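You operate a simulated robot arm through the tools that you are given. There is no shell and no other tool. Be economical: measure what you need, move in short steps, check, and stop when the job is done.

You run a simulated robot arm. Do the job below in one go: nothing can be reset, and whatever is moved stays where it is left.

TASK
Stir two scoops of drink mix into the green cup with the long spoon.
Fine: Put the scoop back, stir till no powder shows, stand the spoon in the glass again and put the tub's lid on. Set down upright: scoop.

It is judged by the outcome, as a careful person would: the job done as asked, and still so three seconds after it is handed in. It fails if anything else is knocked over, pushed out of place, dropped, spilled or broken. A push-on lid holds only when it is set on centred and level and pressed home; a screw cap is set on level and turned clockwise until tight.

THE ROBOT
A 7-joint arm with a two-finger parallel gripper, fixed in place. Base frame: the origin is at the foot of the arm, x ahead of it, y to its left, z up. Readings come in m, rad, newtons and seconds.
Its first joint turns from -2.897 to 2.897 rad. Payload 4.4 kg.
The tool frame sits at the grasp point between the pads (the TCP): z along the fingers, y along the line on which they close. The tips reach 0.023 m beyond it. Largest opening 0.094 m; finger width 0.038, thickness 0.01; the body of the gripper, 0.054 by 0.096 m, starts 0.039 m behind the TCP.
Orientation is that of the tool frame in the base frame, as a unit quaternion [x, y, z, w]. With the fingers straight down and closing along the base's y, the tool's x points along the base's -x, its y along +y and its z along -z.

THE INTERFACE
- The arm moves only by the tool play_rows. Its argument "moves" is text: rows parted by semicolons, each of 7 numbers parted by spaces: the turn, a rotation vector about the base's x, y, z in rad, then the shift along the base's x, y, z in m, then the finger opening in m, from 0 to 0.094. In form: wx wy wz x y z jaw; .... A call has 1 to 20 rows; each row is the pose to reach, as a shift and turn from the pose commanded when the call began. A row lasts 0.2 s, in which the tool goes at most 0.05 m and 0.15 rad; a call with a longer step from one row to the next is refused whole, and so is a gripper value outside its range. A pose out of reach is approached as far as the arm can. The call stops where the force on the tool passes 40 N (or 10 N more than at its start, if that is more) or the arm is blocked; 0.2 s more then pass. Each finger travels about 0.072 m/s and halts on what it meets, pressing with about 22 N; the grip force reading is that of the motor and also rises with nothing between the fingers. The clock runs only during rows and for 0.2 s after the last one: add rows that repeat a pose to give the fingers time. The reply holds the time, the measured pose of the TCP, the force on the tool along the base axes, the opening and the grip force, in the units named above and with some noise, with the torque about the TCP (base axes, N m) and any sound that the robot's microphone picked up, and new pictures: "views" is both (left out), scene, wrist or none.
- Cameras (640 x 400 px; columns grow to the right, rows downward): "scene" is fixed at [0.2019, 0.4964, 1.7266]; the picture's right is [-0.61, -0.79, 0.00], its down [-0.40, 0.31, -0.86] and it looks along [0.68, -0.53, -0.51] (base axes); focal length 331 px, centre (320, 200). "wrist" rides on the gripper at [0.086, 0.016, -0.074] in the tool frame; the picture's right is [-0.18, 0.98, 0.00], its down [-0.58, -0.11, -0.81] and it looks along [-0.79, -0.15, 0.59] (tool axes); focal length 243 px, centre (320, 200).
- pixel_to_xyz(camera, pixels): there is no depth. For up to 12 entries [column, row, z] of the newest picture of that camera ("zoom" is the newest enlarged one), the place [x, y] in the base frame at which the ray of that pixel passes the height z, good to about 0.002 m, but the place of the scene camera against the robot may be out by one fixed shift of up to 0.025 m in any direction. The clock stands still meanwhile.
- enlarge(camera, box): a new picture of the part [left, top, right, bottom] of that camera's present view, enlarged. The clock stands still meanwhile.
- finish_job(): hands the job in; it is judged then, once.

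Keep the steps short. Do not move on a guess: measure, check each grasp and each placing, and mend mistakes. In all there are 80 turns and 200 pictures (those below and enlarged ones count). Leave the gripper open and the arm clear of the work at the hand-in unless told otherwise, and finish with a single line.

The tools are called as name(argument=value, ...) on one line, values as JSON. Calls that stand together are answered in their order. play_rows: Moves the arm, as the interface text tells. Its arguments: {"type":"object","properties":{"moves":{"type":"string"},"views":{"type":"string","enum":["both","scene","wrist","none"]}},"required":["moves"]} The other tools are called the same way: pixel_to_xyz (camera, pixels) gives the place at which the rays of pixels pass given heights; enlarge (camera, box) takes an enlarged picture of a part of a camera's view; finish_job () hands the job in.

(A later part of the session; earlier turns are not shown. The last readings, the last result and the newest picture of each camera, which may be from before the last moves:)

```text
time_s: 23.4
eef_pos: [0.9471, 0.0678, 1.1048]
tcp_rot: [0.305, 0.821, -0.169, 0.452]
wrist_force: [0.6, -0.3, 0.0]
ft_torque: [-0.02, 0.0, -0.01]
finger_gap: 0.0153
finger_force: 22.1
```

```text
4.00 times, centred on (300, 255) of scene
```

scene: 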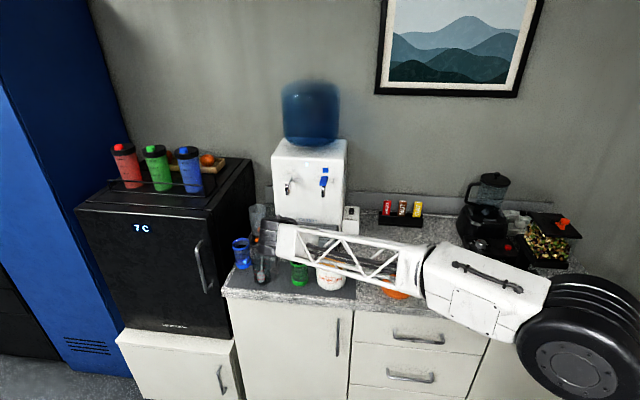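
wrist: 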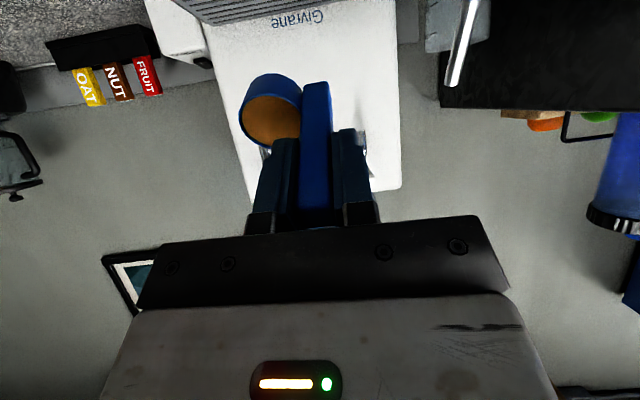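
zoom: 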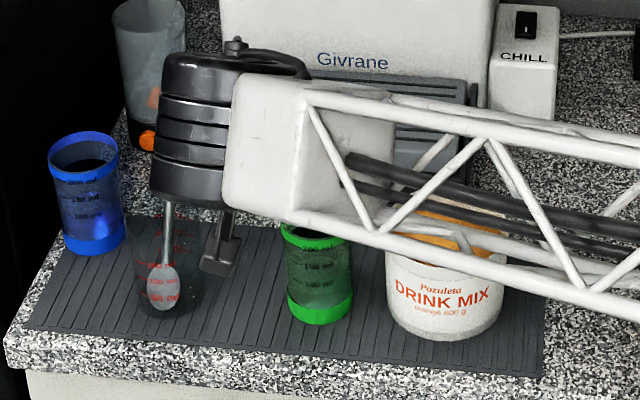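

It tracked well and the bowl is still full, with the lip over the cup centre at about (0.945, 0.032). I'll tilt on to 90°, lowering a little and keeping the lip on the centre.

play_rows(moves="-0.0923 -0.1053 0 -0.0044 0.0038 -0.01 0.005;-0.1845 -0.2106 0 -0.0083 0.0072 -0.02 0.005;-0.2768 -0.3158 0 -0.0118 0.0103 -0.03 0.005;-0.369 -0.421 0 -0.0147 0.0129 -0.04 0.005;-0.369 -0.421 0 -0.0147 0.0129 -0.04 0.005", views="both")

enlarge(camera="wrist", box=[200, 40, 400, 240])

```text
time_s: 24.6
eef_pos: [0.9318, 0.0803, 1.0642]
tcp_rot: [0.246, 0.664, -0.249, 0.661]
wrist_force: [0.4, -0.7, -0.8]
ft_torque: [0.03, -0.01, 0.03]
finger_gap: 0.0153
finger_force: 22.2
```

scene: 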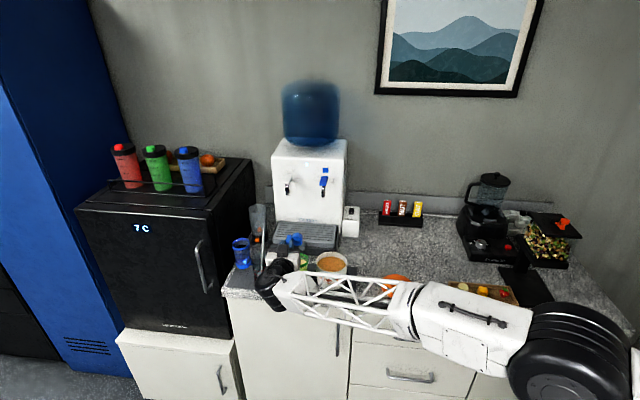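
wrist: 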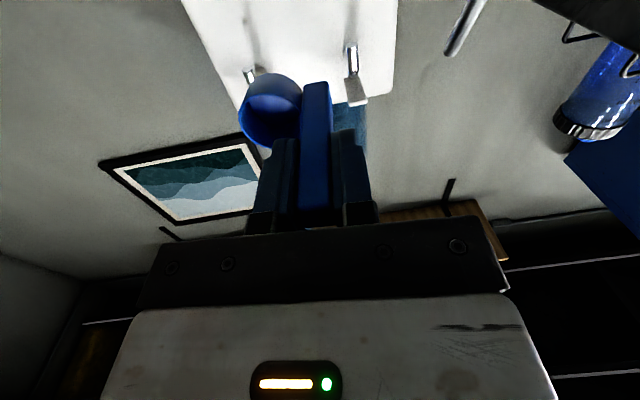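

```text
2.00 times, centred on (300, 140) of wrist
```

zoom: 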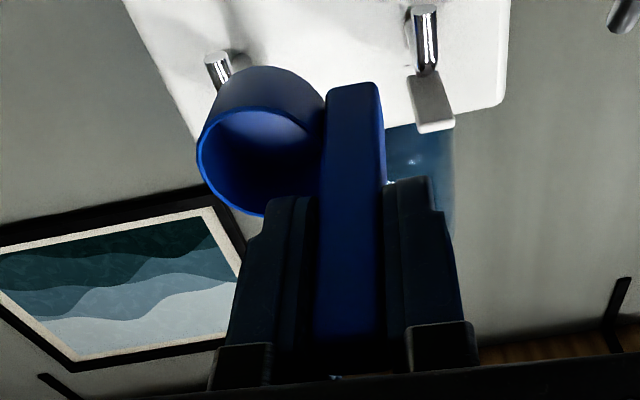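

The scoop is empty at 90°. I'll check where the powder went.

enlarge(camera="scene", box=[240, 225, 370, 310])

```text
4.71 times, centred on (305, 268) of scene
```

zoom: 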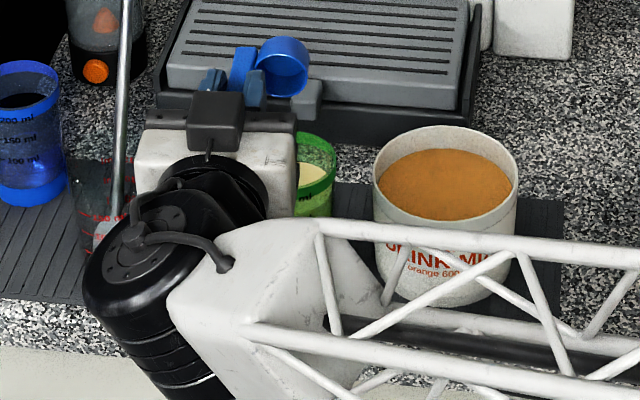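

The first scoop is in the green cup (yellow shows inside) and nothing was spilled. I'll tilt back upright and move above the tub for the second scoop, keeping this yaw.

play_rows(moves="0.0923 0.1053 0 0.003 -0.0026 0.015 0.005;0.1845 0.2106 0 0.0064 -0.0057 0.03 0.005;0.2768 0.3158 0 0.01 -0.009 0.04 0.005;0.369 0.421 0 0.0147 -0.0129 0.045 0.005;0.4613 0.5264 0 0.0147 -0.0129 0.05 0.005;0.5536 0.6317 0 0.0147 -0.0129 0.05 0.005;0.646 0.737 0 0.0147 -0.0129 0.05 0.005;0.738 0.842 0 0.0147 -0.0129 0.05 0.005;0.83 0.948 0 0.0147 -0.0129 0.05 0.005;0.923 1.053 0 0.0147 -0.0129 0.05 0.005;1.034 1.181 0 0.0147 -0.0129 0.05 0.005;1.034 1.181 0 0.0 -0.045 0.05 0.005;1.034 1.181 0 -0.017 -0.075 0.05 0.005;1.034 1.181 0 -0.034 -0.11 0.05 0.005;1.034 1.181 0 -0.053 -0.139 0.05 0.005;1.034 1.181 0 -0.053 -0.139 0.05 0.005", views="both")

enlarge(camera="scene", box=[240, 215, 370, 305])

```text
refused: row 11 steps farther than a row can; nothing moved
```

```text
4.44 times, centred on (305, 260) of scene
```

zoom: 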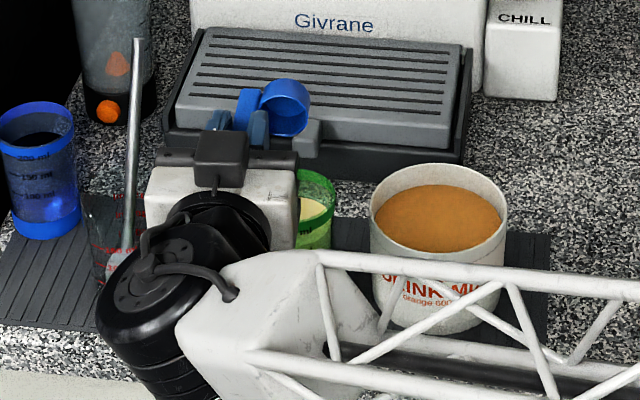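

Row 11 turned too far; I'll split it.

play_rows(moves="0.0923 0.1053 0 0.003 -0.0026 0.015 0.005;0.1845 0.2106 0 0.0064 -0.0057 0.03 0.005;0.2768 0.3158 0 0.01 -0.009 0.04 0.005;0.369 0.421 0 0.0147 -0.0129 0.045 0.005;0.4613 0.5264 0 0.0147 -0.0129 0.05 0.005;0.5536 0.6317 0 0.0147 -0.0129 0.05 0.005;0.646 0.737 0 0.0147 -0.0129 0.05 0.005;0.738 0.842 0 0.0147 -0.0129 0.05 0.005;0.83 0.948 0 0.0147 -0.0129 0.05 0.005;0.923 1.053 0 0.0147 -0.0129 0.05 0.005;0.99 1.13 0 0.0147 -0.0129 0.05 0.005;1.034 1.181 0 0.0147 -0.0129 0.05 0.005;1.034 1.181 0 0.0 -0.045 0.05 0.005;1.034 1.181 0 -0.017 -0.075 0.05 0.005;1.034 1.181 0 -0.034 -0.11 0.05 0.005;1.034 1.181 0 -0.053 -0.139 0.05 0.005;1.034 1.181 0 -0.053 -0.139 0.05 0.005", views="both")

enlarge(camera="scene", box=[240, 215, 370, 305])

enlarge(camera="wrist", box=[200, 0, 480, 175])

```text
time_s: 28.2
eef_pos: [0.876, -0.0597, 1.1162]
tcp_rot: [0.349, 0.937, 0.002, -0.001]
wrist_force: [-0.1, -0.2, 0.3]
ft_torque: [-0.01, -0.01, 0.01]
finger_gap: 0.0151
finger_force: 21.4
```

scene: 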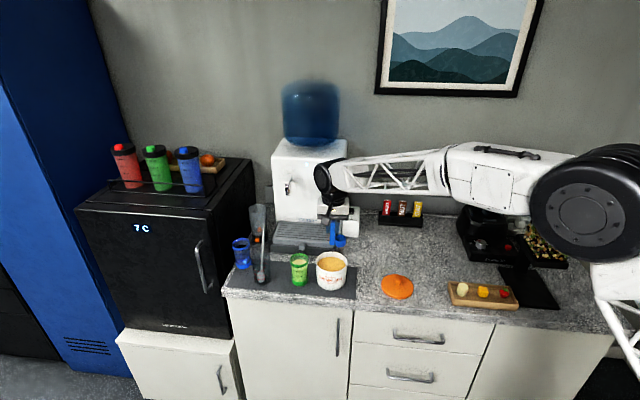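
wrist: 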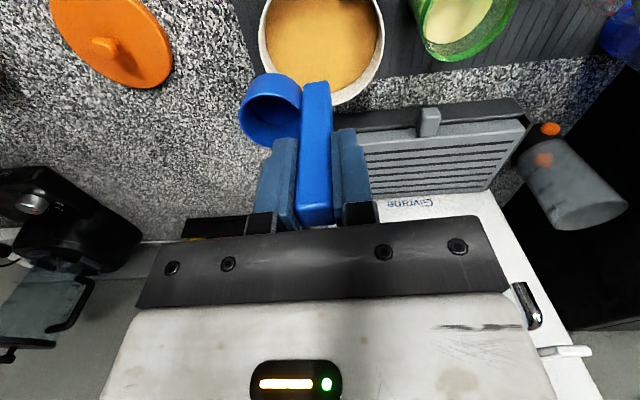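

```text
4.44 times, centred on (305, 260) of scene
```

zoom: 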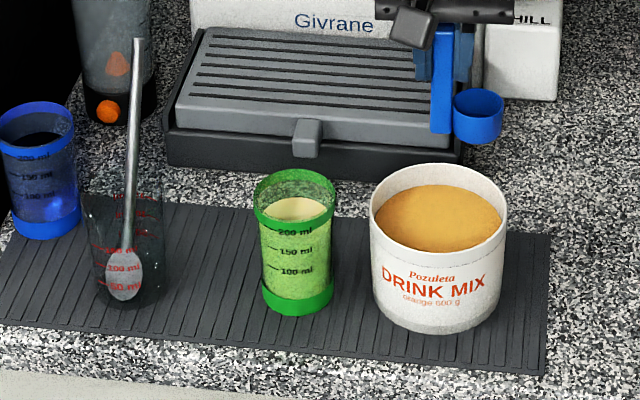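

```text
2.29 times, centred on (340, 88) of wrist
```

zoom: 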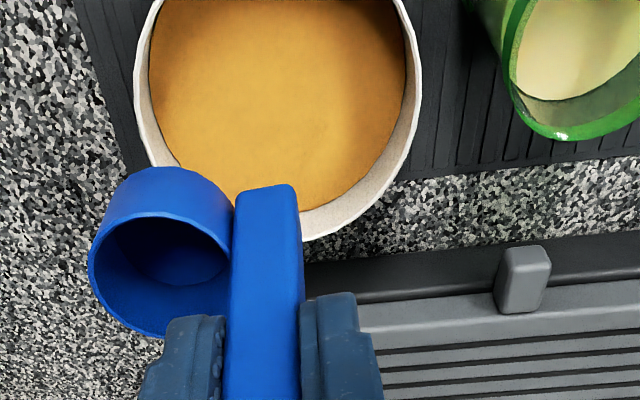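

pixel_to_xyz(camera="wrist", pixels=[[258.6, 40, 0.952], [384.6, 40, 0.952], [321.6, 105.5, 0.952], [321.6, 40, 0.952], [270, 113, 1.07]])

```text
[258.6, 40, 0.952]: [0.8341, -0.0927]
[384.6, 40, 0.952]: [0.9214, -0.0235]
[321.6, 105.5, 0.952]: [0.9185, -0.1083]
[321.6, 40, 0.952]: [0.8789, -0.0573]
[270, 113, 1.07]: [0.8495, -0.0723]
```

The tub centre is confirmed at (0.880, -0.060) and the cup's liquid has turned yellow. I'll take the second scoop with the same tilt, sink and curl motion, now toward the bowl side.

play_rows(moves="0.1 -0.088 0 0.004 -0.002 -0.03 0.005;0.2 -0.176 0 0.0085 -0.004 -0.065 0.005;0.301 -0.264 0 0.0085 -0.004 -0.095 0.005;0.301 -0.264 0 0.0085 -0.004 -0.115 0.005;0.301 -0.264 0 0.0085 -0.004 -0.13 0.005;0.301 -0.264 0 0.0085 -0.004 -0.138 0.005;0.301 -0.264 0 0.0085 -0.004 -0.144 0.005;0.301 -0.264 0 0.0085 -0.004 -0.144 0.005;0.2 -0.176 0 0.013 0.001 -0.144 0.005;0.1 -0.088 0 0.017 0.006 -0.144 0.005;0 0 0 0.0215 0.011 -0.144 0.005;0 0 0 0.0215 0.011 -0.144 0.005;0 0 0 0.0215 0.011 -0.132 0.005;0 0 0 0.0215 0.011 -0.12 0.005;0 0 0 0.0215 0.011 -0.105 0.005;0 0 0 0.0215 0.011 -0.08 0.005;0 0 0 0.0215 0.011 -0.05 0.005;0 0 0 0.0215 0.011 -0.02 0.005;0 0 0 0.0215 0.011 0 0.005", views="both")

enlarge(camera="scene", box=[240, 205, 370, 305])

```text
time_s: 32.2
eef_pos: [0.9004, -0.048, 1.1148]
tcp_rot: [0.348, 0.938, 0.003, -0.001]
wrist_force: [-0.7, 0.4, -0.4]
ft_torque: [0.01, -0.01, 0.03]
finger_gap: 0.0153
finger_force: 22.1
```

scene: 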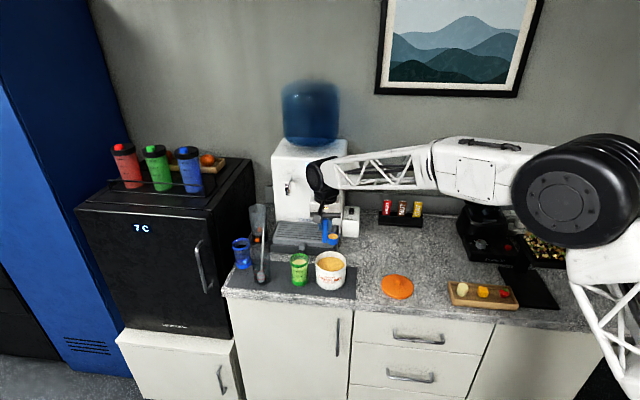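
wrist: 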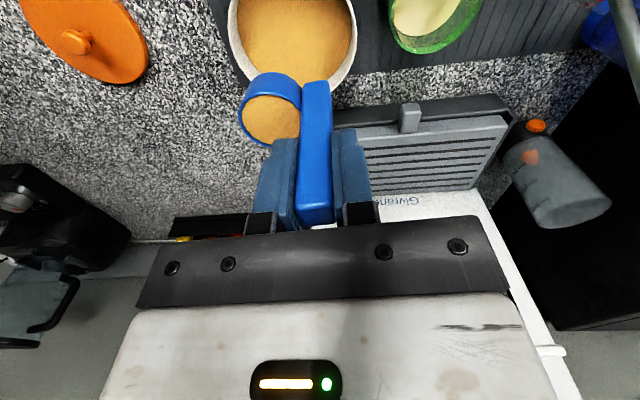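

```text
4.00 times, centred on (305, 255) of scene
```

zoom: 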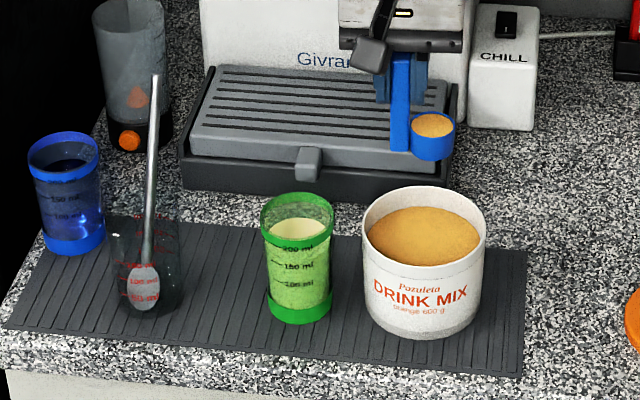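

The second scoop is full and level. I'll repeat the proven path: level over to the cup, then tilt to just past 90° with the lip over the cup's centre.

play_rows(moves="0 0 0 0.012 0.029 0 0.005;0 0 0 0.024 0.058 -0.005 0.005;0 0 0 0.036 0.087 -0.01 0.005;0 0 0 0.0467 0.1158 -0.01 0.005;-0.0923 -0.1053 0 0.0467 0.1158 -0.01 0.005;-0.1845 -0.2106 0 0.0467 0.1158 -0.01 0.005;-0.2768 -0.3158 0 0.0467 0.1158 -0.01 0.005;-0.369 -0.421 0 0.0467 0.1158 -0.01 0.005;-0.4613 -0.5264 0 0.0467 0.1158 -0.01 0.005;-0.5536 -0.6317 0 0.0467 0.1158 -0.01 0.005;-0.646 -0.737 0 0.0467 0.1158 -0.01 0.005;-0.738 -0.842 0 0.0432 0.1189 -0.017 0.005;-0.83 -0.948 0 0.0392 0.1224 -0.027 0.005;-0.923 -1.053 0 0.0357 0.1255 -0.037 0.005;-1.008 -1.151 0 0.0327 0.128 -0.044 0.005;-1.054 -1.203 0 0.0313 0.1293 -0.047 0.005;-1.054 -1.203 0 0.0313 0.1293 -0.047 0.005", views="both")

enlarge(camera="scene", box=[240, 205, 370, 305])

```text
time_s: 35.8
eef_pos: [0.931, 0.0817, 1.0688]
tcp_rot: [0.242, 0.655, -0.252, 0.67]
wrist_force: [0.4, 0.4, -0.1]
ft_torque: [0.0, -0.05, -0.01]
finger_gap: 0.0148
finger_force: 22.5
```

scene: 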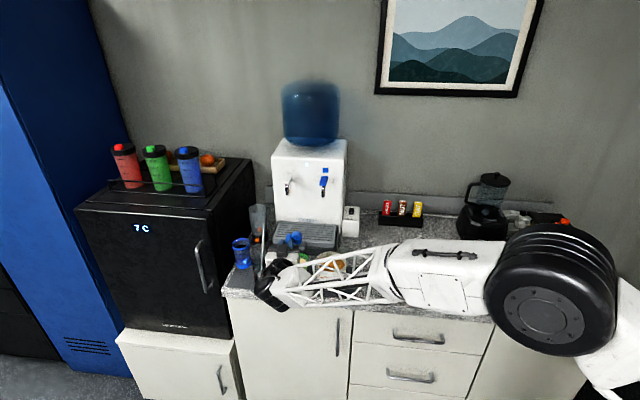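
wrist: 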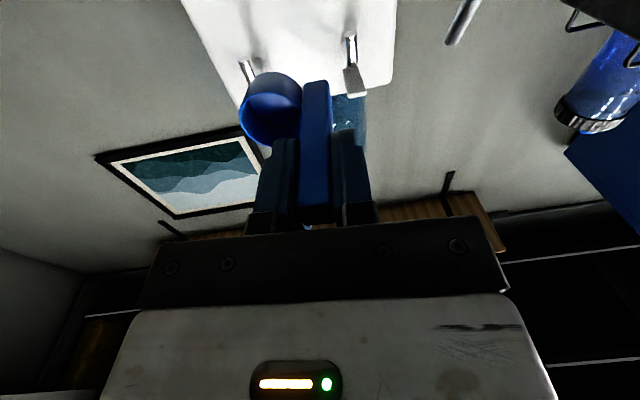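

```text
4.00 times, centred on (305, 255) of scene
```

zoom: 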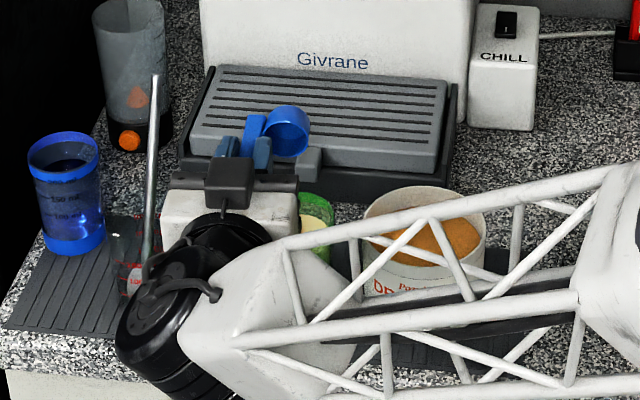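

The second scoop is poured and the bowl is empty. I'll tilt back upright and retreat.

play_rows(moves="0.0923 0.1053 0 0.003 -0.0026 0.015 0.005;0.1845 0.2106 0 0.0064 -0.0057 0.03 0.005;0.2768 0.3158 0 0.01 -0.009 0.04 0.005;0.369 0.421 0 0.0147 -0.0129 0.045 0.005;0.4613 0.5264 0 0.0147 -0.0129 0.05 0.005;0.5536 0.6317 0 0.0147 -0.0129 0.05 0.005;0.646 0.737 0 0.0147 -0.0129 0.05 0.005;0.738 0.842 0 0.0147 -0.0129 0.05 0.005;0.83 0.948 0 0.0147 -0.0129 0.05 0.005;0.923 1.053 0 0.0147 -0.0129 0.05 0.005;0.99 1.13 0 0.0147 -0.0129 0.05 0.005;1.054 1.203 0 0.0147 -0.0129 0.05 0.005;1.054 1.203 0 -0.014 -0.038 0.05 0.005;1.054 1.203 0 -0.043 -0.063 0.05 0.005;1.054 1.203 0 -0.072 -0.088 0.05 0.005;1.054 1.203 0 -0.101 -0.113 0.05 0.005;1.054 1.203 0 -0.101 -0.113 0.05 0.005", views="both")

enlarge(camera="scene", box=[240, 225, 370, 305])

```text
time_s: 39.4
eef_pos: [0.8298, -0.0337, 1.1189]
tcp_rot: [0.349, 0.937, 0.002, -0.002]
wrist_force: [-0.5, -0.1, -0.3]
ft_torque: [0.02, 0.03, -0.01]
finger_gap: 0.0151
finger_force: 21.7
```

scene: 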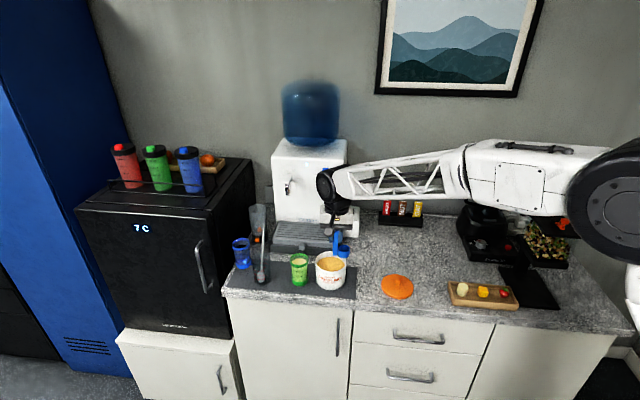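
wrist: 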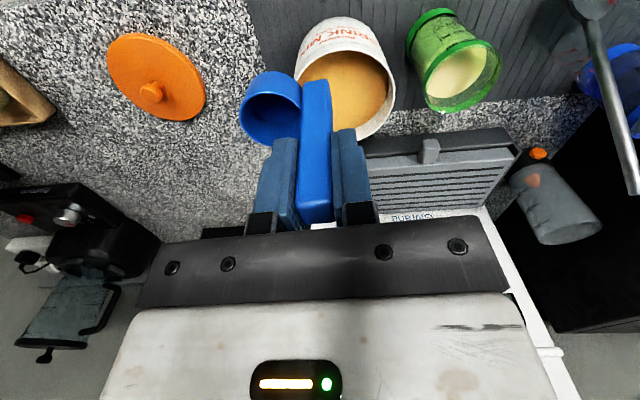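

```text
4.92 times, centred on (305, 265) of scene
```

zoom: 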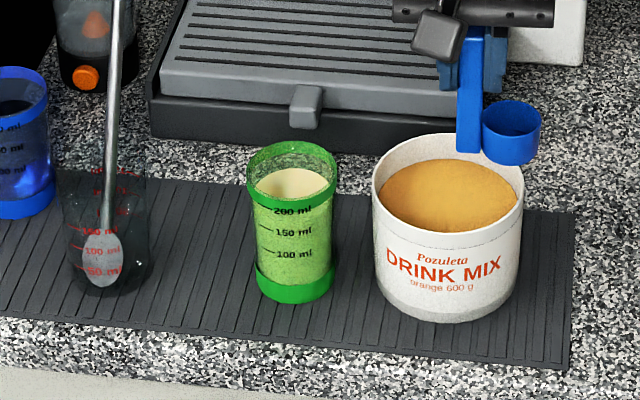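

No spills. Now I'll take the scoop back: turn to the original yaw above its first spot.

play_rows(moves="0 0 0.14 -0.01 -0.007 0 0.005;0 0 0.28 -0.02 -0.014 0 0.005;0 0 0.42 -0.03 -0.021 0 0.005;0 0 0.56 -0.04 -0.03 0 0.005;0 0 0.70 -0.05 -0.04 0 0.005;0 0 0.84 -0.058 -0.048 0 0.005;0 0 0.98 -0.063 -0.055 0 0.005;0 0 1.12 -0.067 -0.06 -0.01 0.005;0 0 1.26 -0.071 -0.065 -0.02 0.005;0 0 1.40 -0.075 -0.07 -0.035 0.005;0 0 1.50 -0.078 -0.072 -0.06 0.005;0 0 1.57 -0.078 -0.072 -0.09 0.005;0 0 1.57 -0.078 -0.072 -0.12 0.005;0 0 1.57 -0.078 -0.072 -0.15 0.005;0 0 1.57 -0.078 -0.072 -0.15 0.005", views="both")

enlarge(camera="scene", box=[325, 235, 425, 310])

```text
time_s: 42.6
eef_pos: [0.7524, -0.1022, 0.9679]
tcp_rot: [-0.415, 0.91, 0.0, -0.001]
wrist_force: [-0.4, -0.3, 0.1]
ft_torque: [0.02, -0.01, 0.01]
finger_gap: 0.0151
finger_force: 22.0
```

scene: 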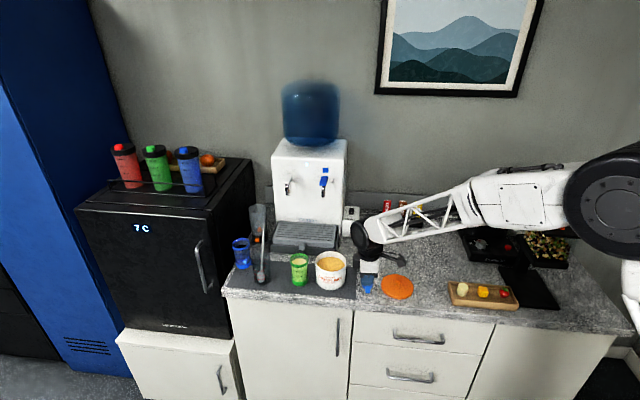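
wrist: 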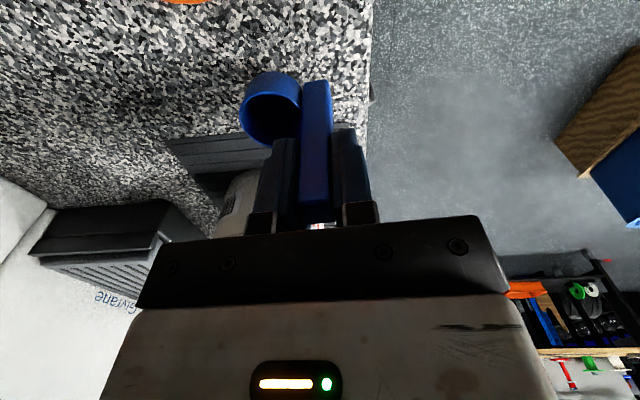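

```text
5.33 times, centred on (375, 272) of scene
```

zoom: 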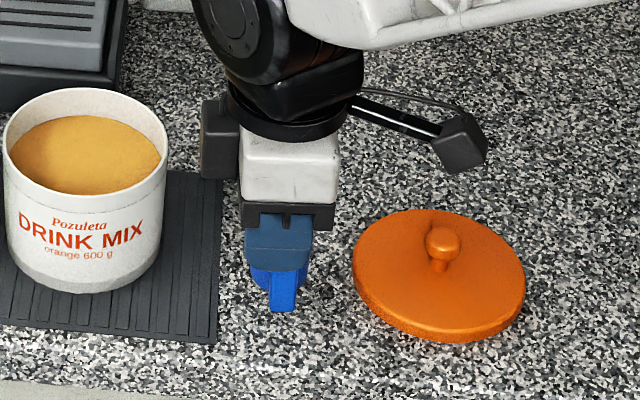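

Aligned within 4 mm. I'll correct that and lower slowly to the original grasp height, watching the force.

play_rows(moves="0 0 0 -0.001 -0.0035 -0.008 0.005;0 0 0 -0.001 -0.0035 -0.014 0.005;0 0 0 -0.001 -0.0035 -0.018 0.005;0 0 0 -0.001 -0.0035 -0.020 0.005;0 0 0 -0.001 -0.0035 -0.022 0.005;0 0 0 -0.001 -0.0035 -0.022 0.005", views="wrist")

enlarge(camera="wrist", box=[220, 50, 380, 170])

enlarge(camera="scene", box=[345, 265, 395, 305])

```text
time_s: 44.0
eef_pos: [0.7517, -0.1059, 0.947]
tcp_rot: [-0.415, 0.91, 0.0, -0.003]
wrist_force: [-1.5, 1.0, 7.2]
ft_torque: [-0.06, -0.04, -0.03]
finger_gap: 0.0152
finger_force: 22.2
```

wrist: 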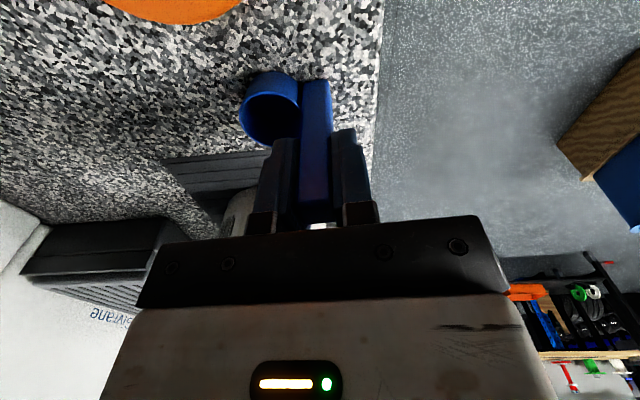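

```text
3.33 times, centred on (300, 110) of wrist
```

zoom: 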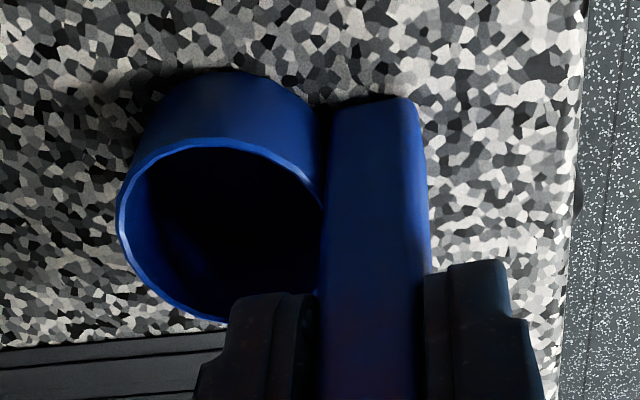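

```text
10.00 times, centred on (370, 285) of scene
```

zoom: 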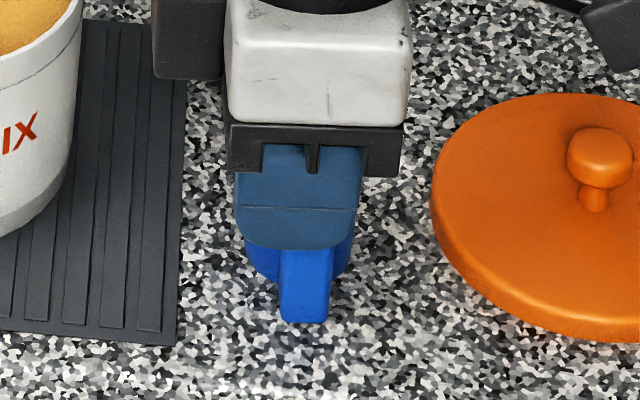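

There is contact at 7 N, so the scoop is resting on the counter. I'll open gently, wait, then rise straight up.

play_rows(moves="0 0 0 0 0 0 0.02;0 0 0 0 0 0 0.03;0 0 0 0 0 0 0.05;0 0 0 0 0 0 0.06;0 0 0 0 0 0 0.06;0 0 0 0 0 0.03 0.06;0 0 0 0 0 0.07 0.06;0 0 0 0 0 0.11 0.06;0 0 0 0 0 0.14 0.06;0 0 0 0 0 0.14 0.06", views="both")

enlarge(camera="scene", box=[335, 245, 415, 305])

```text
time_s: 46.2
eef_pos: [0.7524, -0.1068, 1.0859]
tcp_rot: [-0.415, 0.91, 0.002, -0.003]
wrist_force: [-0.3, 0.1, -0.2]
ft_torque: [-0.01, 0.01, -0.01]
finger_gap: 0.0597
finger_force: 0.1
```

scene: 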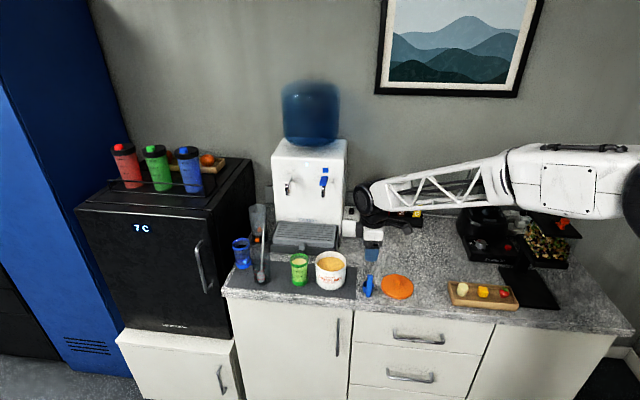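
wrist: 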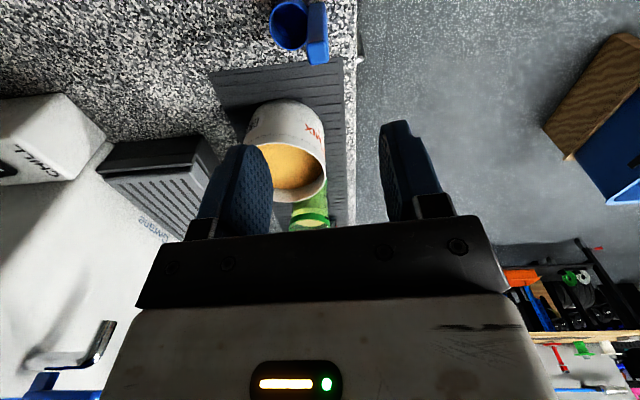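

```text
6.67 times, centred on (375, 275) of scene
```

zoom: 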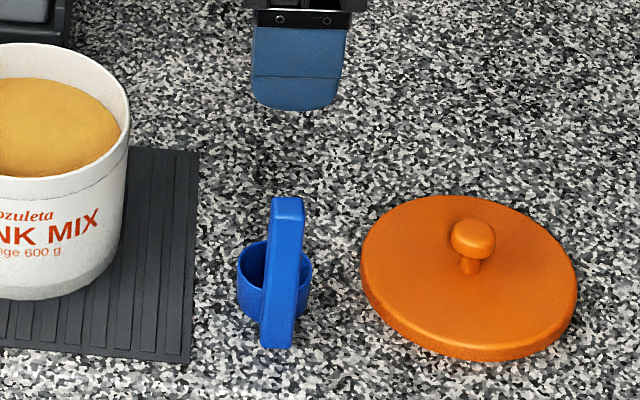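

The scoop is back upright where it was. Rough triangulation puts the spoon's top near (1.095, 0.078, 1.06), leaning toward the wall. I'll take a high view of the glass and spoon to refine it.

play_rows(moves="0 0 -0.13 0.0 0.02 0.03 0.094;0 0 -0.26 0.0 0.05 0.06 0.094;0 0 -0.39 0.0 0.08 0.09 0.094;0 0 -0.52 0.01 0.11 0.115 0.094;0 0 -0.65 0.02 0.145 0.135 0.094;0 0 -0.78 0.03 0.18 0.15 0.094;0 0 -0.91 0.035 0.215 0.16 0.094;0 0 -1.04 0.04 0.25 0.164 0.094;0 0 -1.13 0.045 0.265 0.164 0.094;0 0 -1.2 0.048 0.277 0.164 0.094;0 0 -1.2 0.048 0.277 0.164 0.094", views="wrist")

enlarge(camera="wrist", box=[230, 20, 430, 220])

enlarge(camera="scene", box=[220, 205, 320, 305])

```text
time_s: 48.6
eef_pos: [0.7988, 0.1708, 1.2512]
tcp_rot: [0.171, 0.985, 0.002, -0.001]
wrist_force: [0.8, -0.6, -0.4]
ft_torque: [0.01, 0.01, 0.01]
finger_gap: 0.094
finger_force: 0.1
```

wrist: 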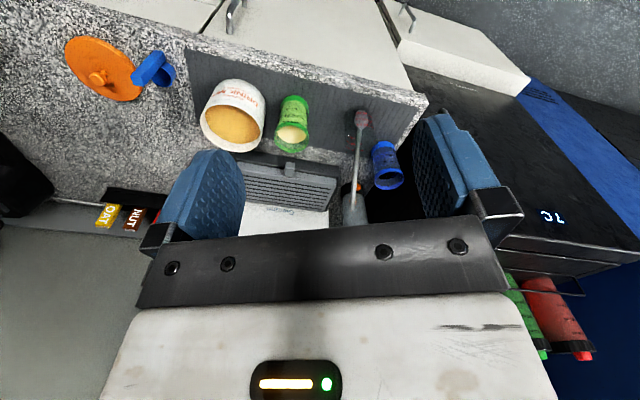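

```text
2.00 times, centred on (330, 120) of wrist
```

zoom: 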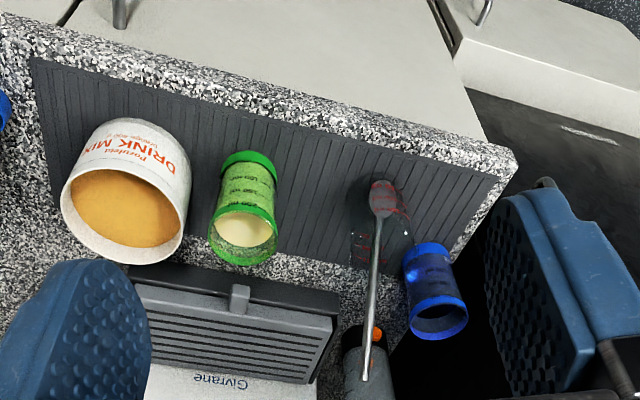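

```text
4.00 times, centred on (270, 255) of scene
```

zoom: 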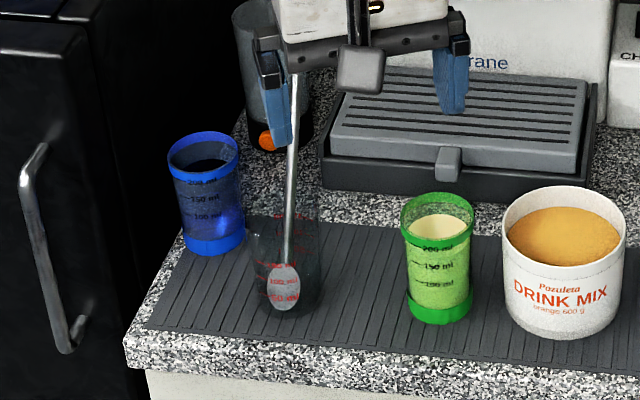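

pixel_to_xyz(camera="wrist", pixels=[[352.5, 210, 1.04], [352.5, 210, 1.06], [352.5, 210, 1.08], [352.5, 210, 1.1], [358, 129, 0.9], [358, 129, 0.92], [360, 111.5, 0.87], [360, 111.5, 0.89], [356, 165, 0.96], [356, 165, 0.98], [356, 165, 1.0]])

pixel_to_xyz(camera="scene", pixels=[[263, 224, 1.04], [263, 224, 1.06], [263, 224, 1.08], [263, 224, 1.1], [261.5, 270, 0.9], [261.5, 270, 0.92], [260.5, 282, 0.87], [260.5, 282, 0.89], [305, 290, 0.87], [333, 264, 0.952]])

```text
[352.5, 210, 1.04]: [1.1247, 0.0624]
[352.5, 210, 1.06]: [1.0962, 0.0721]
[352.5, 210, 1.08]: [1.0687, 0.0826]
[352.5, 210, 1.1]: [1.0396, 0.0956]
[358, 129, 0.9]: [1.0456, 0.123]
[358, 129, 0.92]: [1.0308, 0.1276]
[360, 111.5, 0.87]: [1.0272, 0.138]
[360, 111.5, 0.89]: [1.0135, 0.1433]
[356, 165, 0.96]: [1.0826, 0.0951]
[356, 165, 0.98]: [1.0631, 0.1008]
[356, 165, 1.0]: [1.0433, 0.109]
```

```text
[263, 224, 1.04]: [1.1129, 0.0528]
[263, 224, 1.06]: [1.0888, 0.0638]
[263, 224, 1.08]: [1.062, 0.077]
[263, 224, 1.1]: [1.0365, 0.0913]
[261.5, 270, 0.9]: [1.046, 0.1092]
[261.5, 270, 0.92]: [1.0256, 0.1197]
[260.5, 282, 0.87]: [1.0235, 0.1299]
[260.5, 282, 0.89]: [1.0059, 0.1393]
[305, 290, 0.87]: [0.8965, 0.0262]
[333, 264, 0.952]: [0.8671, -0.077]
```

The spoon's top is at about (1.081, 0.078, 1.070) and its bowl centre at (1.025, 0.139, 0.900), leaning 26° toward the wall. I'll come in at a 45° pitch. First a yaw and a move nearer.

play_rows(moves="0 0 -0.12 0.03 0.002 -0.015 0.06;0 0 -0.24 0.06 0.004 -0.03 0.06;0 0 -0.37 0.1 0.007 -0.045 0.06;0 0 -0.37 0.131 0.009 -0.06 0.06;0 0 -0.37 0.131 0.009 -0.06 0.06", views="none")

play_rows(moves="-0.0923 -0.1053 0 0.01 -0.005 -0.005 0.05;-0.1845 -0.2106 0 0.025 -0.012 -0.015 0.05;-0.2768 -0.3158 0 0.04 -0.02 -0.03 0.05;-0.369 -0.421 0 0.06 -0.03 -0.045 0.05;-0.4613 -0.5264 0 0.08 -0.04 -0.06 0.05;-0.518 -0.591 0 0.0927 -0.049 -0.088 0.05;-0.518 -0.591 0 0.0927 -0.049 -0.088 0.05", views="both")

enlarge(camera="wrist", box=[220, 0, 480, 220])

enlarge(camera="scene", box=[220, 205, 320, 305])

```text
time_s: 49.8
eef_pos: [0.9303, 0.1783, 1.1918]
tcp_rot: [0.349, 0.937, 0.004, -0.002]
wrist_force: [-0.2, 0.5, 0.3]
ft_torque: [0.04, 0.01, -0.02]
finger_gap: 0.0599
finger_force: 0.1
```

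```text
time_s: 51.4
eef_pos: [1.0233, 0.1305, 1.1005]
tcp_rot: [0.322, 0.866, -0.134, 0.358]
wrist_force: [-0.2, -0.1, 1.4]
ft_torque: [-0.02, 0.0, 0.0]
finger_gap: 0.05
finger_force: 0.0
```

scene: 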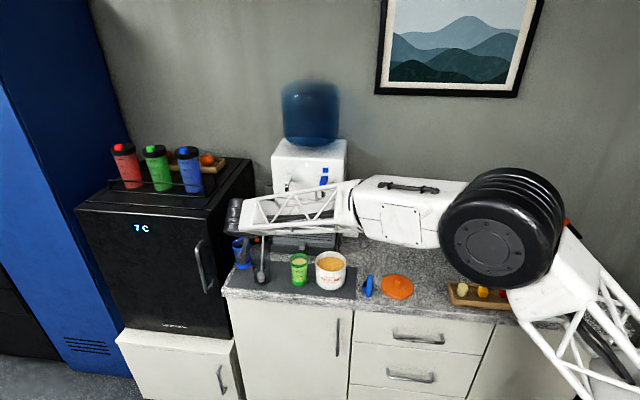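
wrist: 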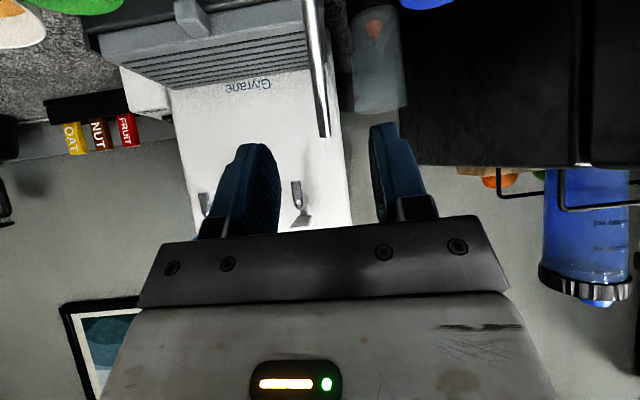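

```text
1.82 times, centred on (350, 110) of wrist
```

zoom: 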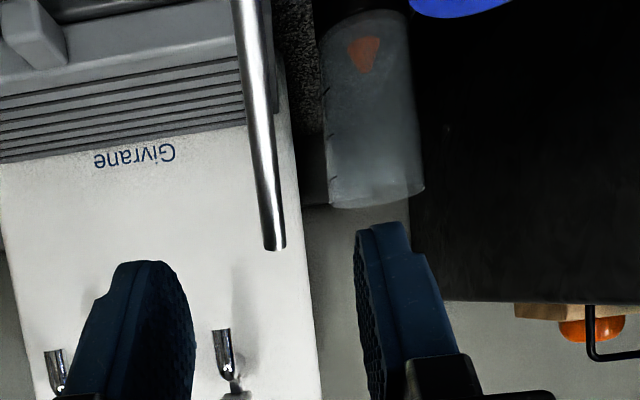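

```text
4.00 times, centred on (270, 255) of scene
```

zoom: 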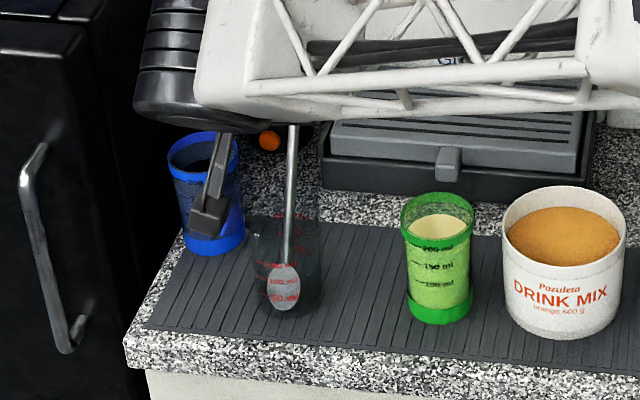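

pixel_to_xyz(camera="wrist", pixels=[[325.3, 136, 1.06], [325.3, 136, 1.07], [325.3, 136, 1.08], [320, 80, 1.0], [320, 80, 1.03], [320, 80, 1.05]])

```text
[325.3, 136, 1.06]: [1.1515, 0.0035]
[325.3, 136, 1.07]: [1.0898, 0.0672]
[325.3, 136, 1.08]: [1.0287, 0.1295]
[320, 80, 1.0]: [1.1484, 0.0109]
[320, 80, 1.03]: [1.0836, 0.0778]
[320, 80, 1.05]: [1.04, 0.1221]
```

Lateral alignment is exact and the spoon is between the fingers. I'll advance 0.09 m along the tool axis to the handle.

play_rows(moves="0 0 0 0.012 -0.0105 -0.016 0.05;0 0 0 0.024 -0.021 -0.032 0.05;0 0 0 0.036 -0.0315 -0.048 0.05;0 0 0 0.048 -0.042 -0.0636 0.05;0 0 0 0.048 -0.042 -0.0636 0.05", views="both")

enlarge(camera="wrist", box=[220, 0, 480, 240])

enlarge(camera="scene", box=[220, 205, 320, 305])

```text
time_s: 52.6
eef_pos: [1.0704, 0.0874, 1.0398]
tcp_rot: [0.322, 0.867, -0.134, 0.356]
wrist_force: [0.7, 0.2, -0.1]
ft_torque: [-0.02, 0.01, 0.0]
finger_gap: 0.0499
finger_force: 0.0
```

scene: 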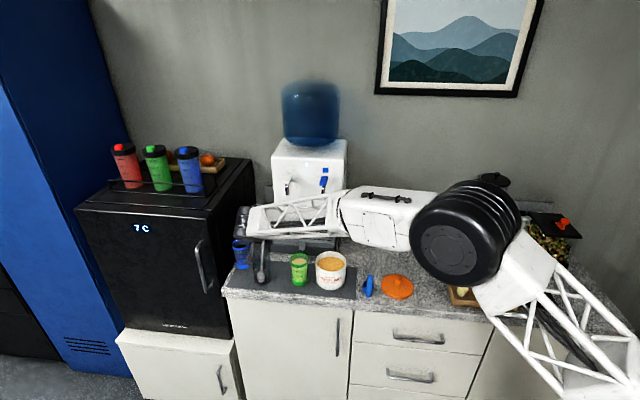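
wrist: 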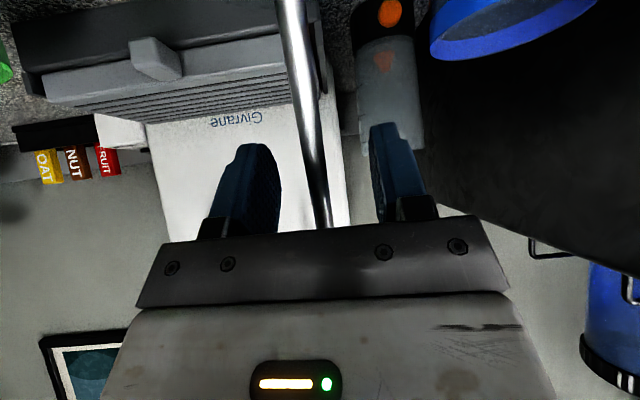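

```text
1.67 times, centred on (350, 120) of wrist
```

zoom: 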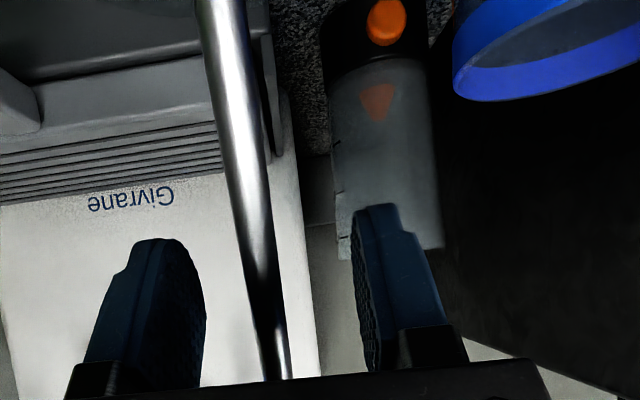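

```text
4.00 times, centred on (270, 255) of scene
```

zoom: 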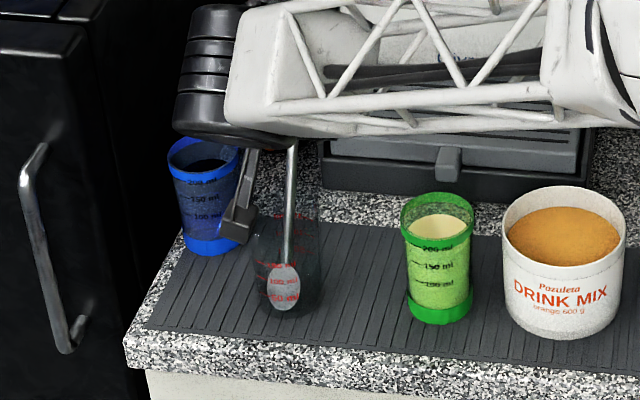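

The handle passes between the pads at the TCP (column ~313). Closing.

play_rows(moves="0 0 0 0 0 0 0.03;0 0 0 0 0 0 0.01;0 0 0 0 0 0 0;0 0 0 0 0 0 0;0 0 0 0 0 0 0", views="wrist")

```text
time_s: 53.8
eef_pos: [1.0689, 0.0888, 1.038]
tcp_rot: [0.322, 0.867, -0.133, 0.357]
wrist_force: [0.4, 0.7, 1.2]
ft_torque: [0.12, 0.07, -0.02]
finger_gap: 0.0091
finger_force: 21.3
```

wrist: 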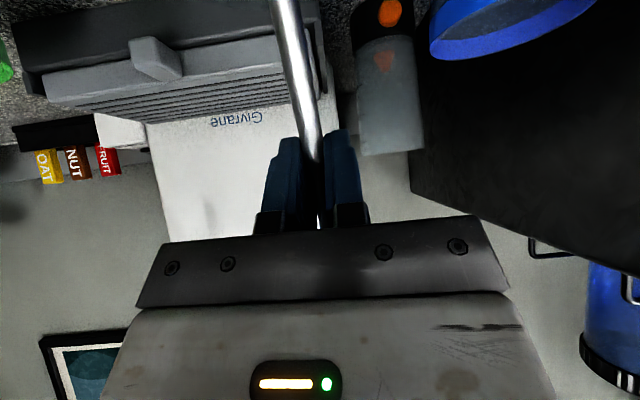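

Gripped (9 mm gap). I'll lift straight up slowly.

play_rows(moves="0 0 0 0 0 0.015 0;0 0 0 0 0 0.03 0;0 0 0 0 0 0.045 0;0 0 0 0 0 0.06 0;0 0 0 0 0 0.075 0;0 0 0 0 0 0.09 0;0 0 0 0 0 0.105 0;0 0 0 0 0 0.12 0;0 0 0 0 0 0.12 0", views="both")

enlarge(camera="scene", box=[220, 195, 320, 305])

```text
time_s: 55.8
eef_pos: [1.0714, 0.0871, 1.1591]
tcp_rot: [0.322, 0.866, -0.134, 0.357]
wrist_force: [0.0, -0.7, 0.7]
ft_torque: [0.01, 0.01, -0.02]
finger_gap: 0.0091
finger_force: 22.1
```

scene: 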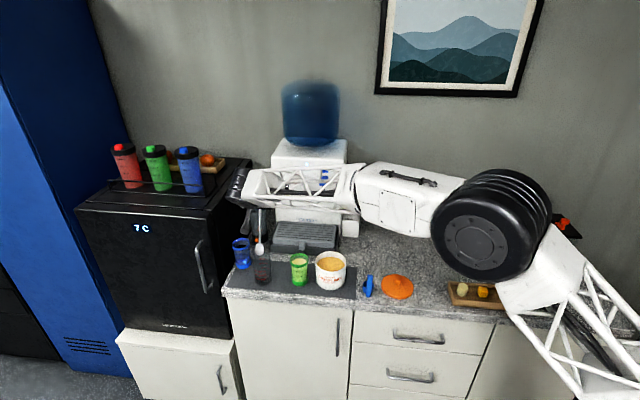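
wrist: 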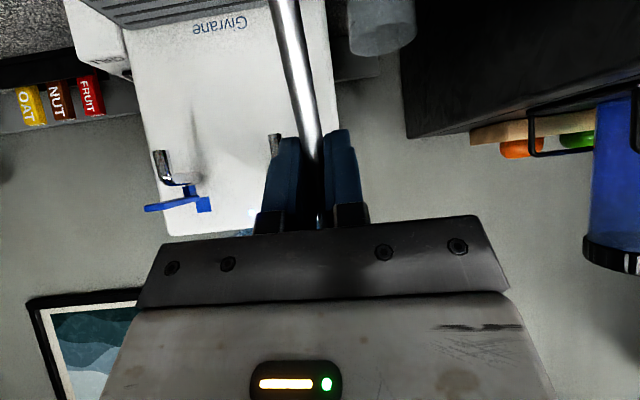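

```text
3.64 times, centred on (270, 250) of scene
```

zoom: 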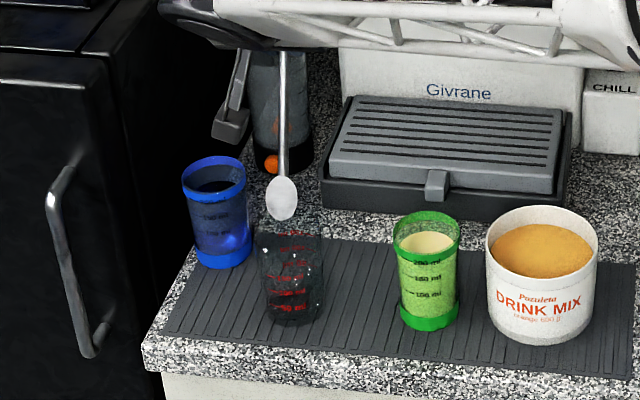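

The spoon is clear of the glass. Before moving it over the cup I'll refine the cup's centre with the scene camera, calibrated on the tub rim.

enlarge(camera="scene", box=[280, 240, 360, 295])

```text
7.27 times, centred on (320, 268) of scene
```

zoom: 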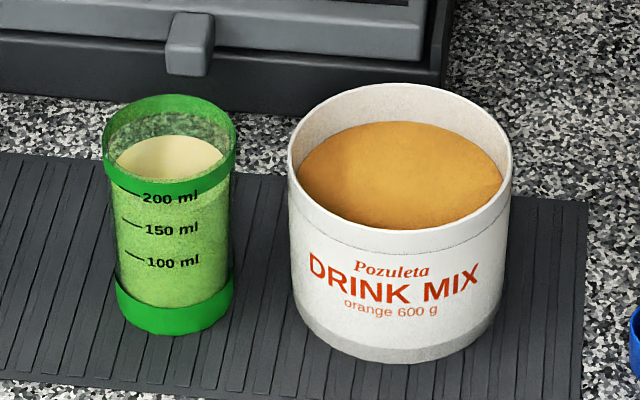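

pixel_to_xyz(camera="zoom", pixels=[[170, 138, 0.963], [400.5, 156, 0.952], [103, 138, 0.963], [237, 138, 0.963], [288, 156, 0.952], [513, 156, 0.952], [400, 83, 0.952], [170, 95, 0.963]])

```text
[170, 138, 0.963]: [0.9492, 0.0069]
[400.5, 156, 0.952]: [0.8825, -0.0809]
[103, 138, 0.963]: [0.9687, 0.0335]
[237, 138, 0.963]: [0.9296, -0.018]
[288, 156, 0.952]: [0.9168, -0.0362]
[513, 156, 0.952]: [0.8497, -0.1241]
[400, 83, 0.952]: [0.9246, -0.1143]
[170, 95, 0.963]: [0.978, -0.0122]
```

The cup centre is (0.9465, 0.0285). I'll swing the spoon upright (26° more pitch) while moving it over the cup, with the tip staying above the rim.

play_rows(moves="-0.067 -0.061 0 -0.02 -0.01 0.006 0;-0.134 -0.122 0 -0.045 -0.02 0.008 0;-0.2 -0.184 0 -0.07 -0.03 0.008 0;-0.267 -0.245 0 -0.095 -0.043 0.008 0;-0.334 -0.306 0 -0.1249 -0.0586 0.008 0;-0.334 -0.306 0 -0.1249 -0.0586 0.008 0", views="both")

enlarge(camera="scene", box=[250, 205, 350, 295])

enlarge(camera="wrist", box=[220, 0, 420, 220])

```text
time_s: 57.2
eef_pos: [0.9447, 0.0313, 1.1662]
tcp_rot: [0.275, 0.768, -0.225, 0.533]
wrist_force: [-0.1, -0.7, -0.1]
ft_torque: [0.01, 0.0, 0.02]
finger_gap: 0.009
finger_force: 22.0
```

scene: 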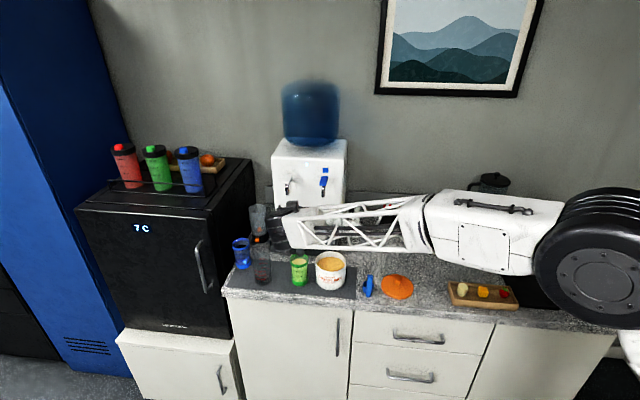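
wrist: 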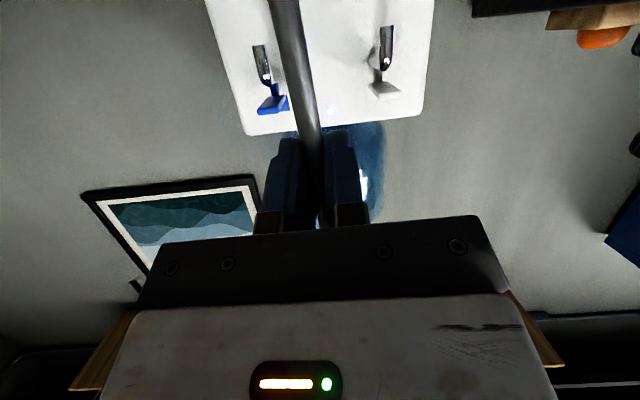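

```text
4.44 times, centred on (300, 250) of scene
```

zoom: 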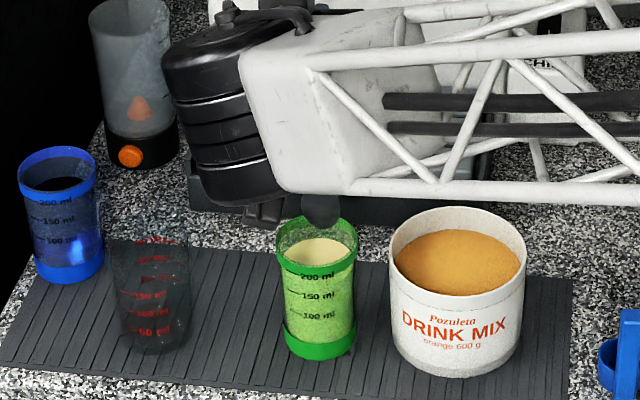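

```text
1.82 times, centred on (320, 110) of wrist
```

zoom: 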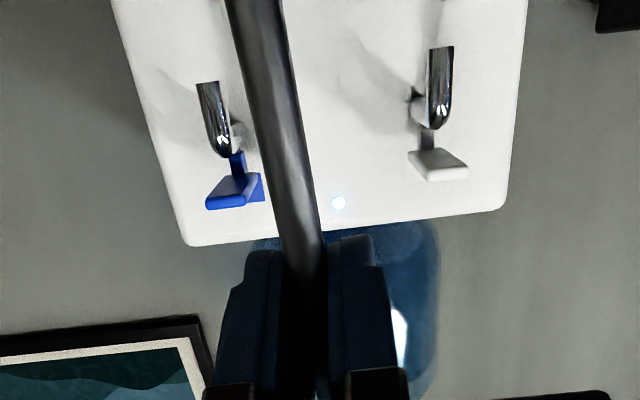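

pixel_to_xyz(camera="zoom", pixels=[[320, 110, 1.0]])

pixel_to_xyz(camera="scene", pixels=[[300.5, 256, 0.98], [300.5, 256, 0.99], [300.5, 256, 1.0], [300.5, 256, 1.01]])

enlarge(camera="scene", box=[280, 235, 330, 275])

```text
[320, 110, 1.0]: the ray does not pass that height
```

```text
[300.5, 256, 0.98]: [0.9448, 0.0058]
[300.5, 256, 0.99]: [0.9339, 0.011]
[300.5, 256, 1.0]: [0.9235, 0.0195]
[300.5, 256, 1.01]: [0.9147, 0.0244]
```

```text
10.00 times, centred on (305, 255) of scene
```

zoom: 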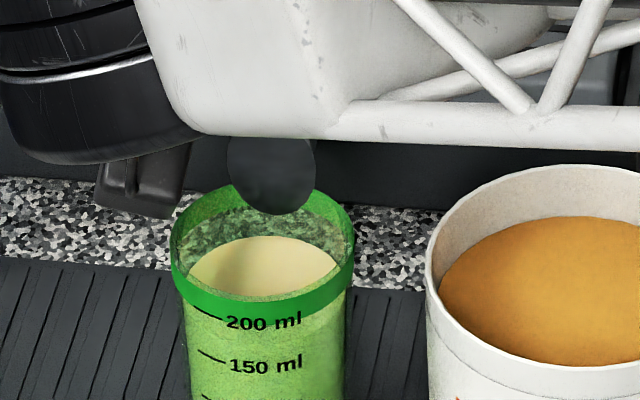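

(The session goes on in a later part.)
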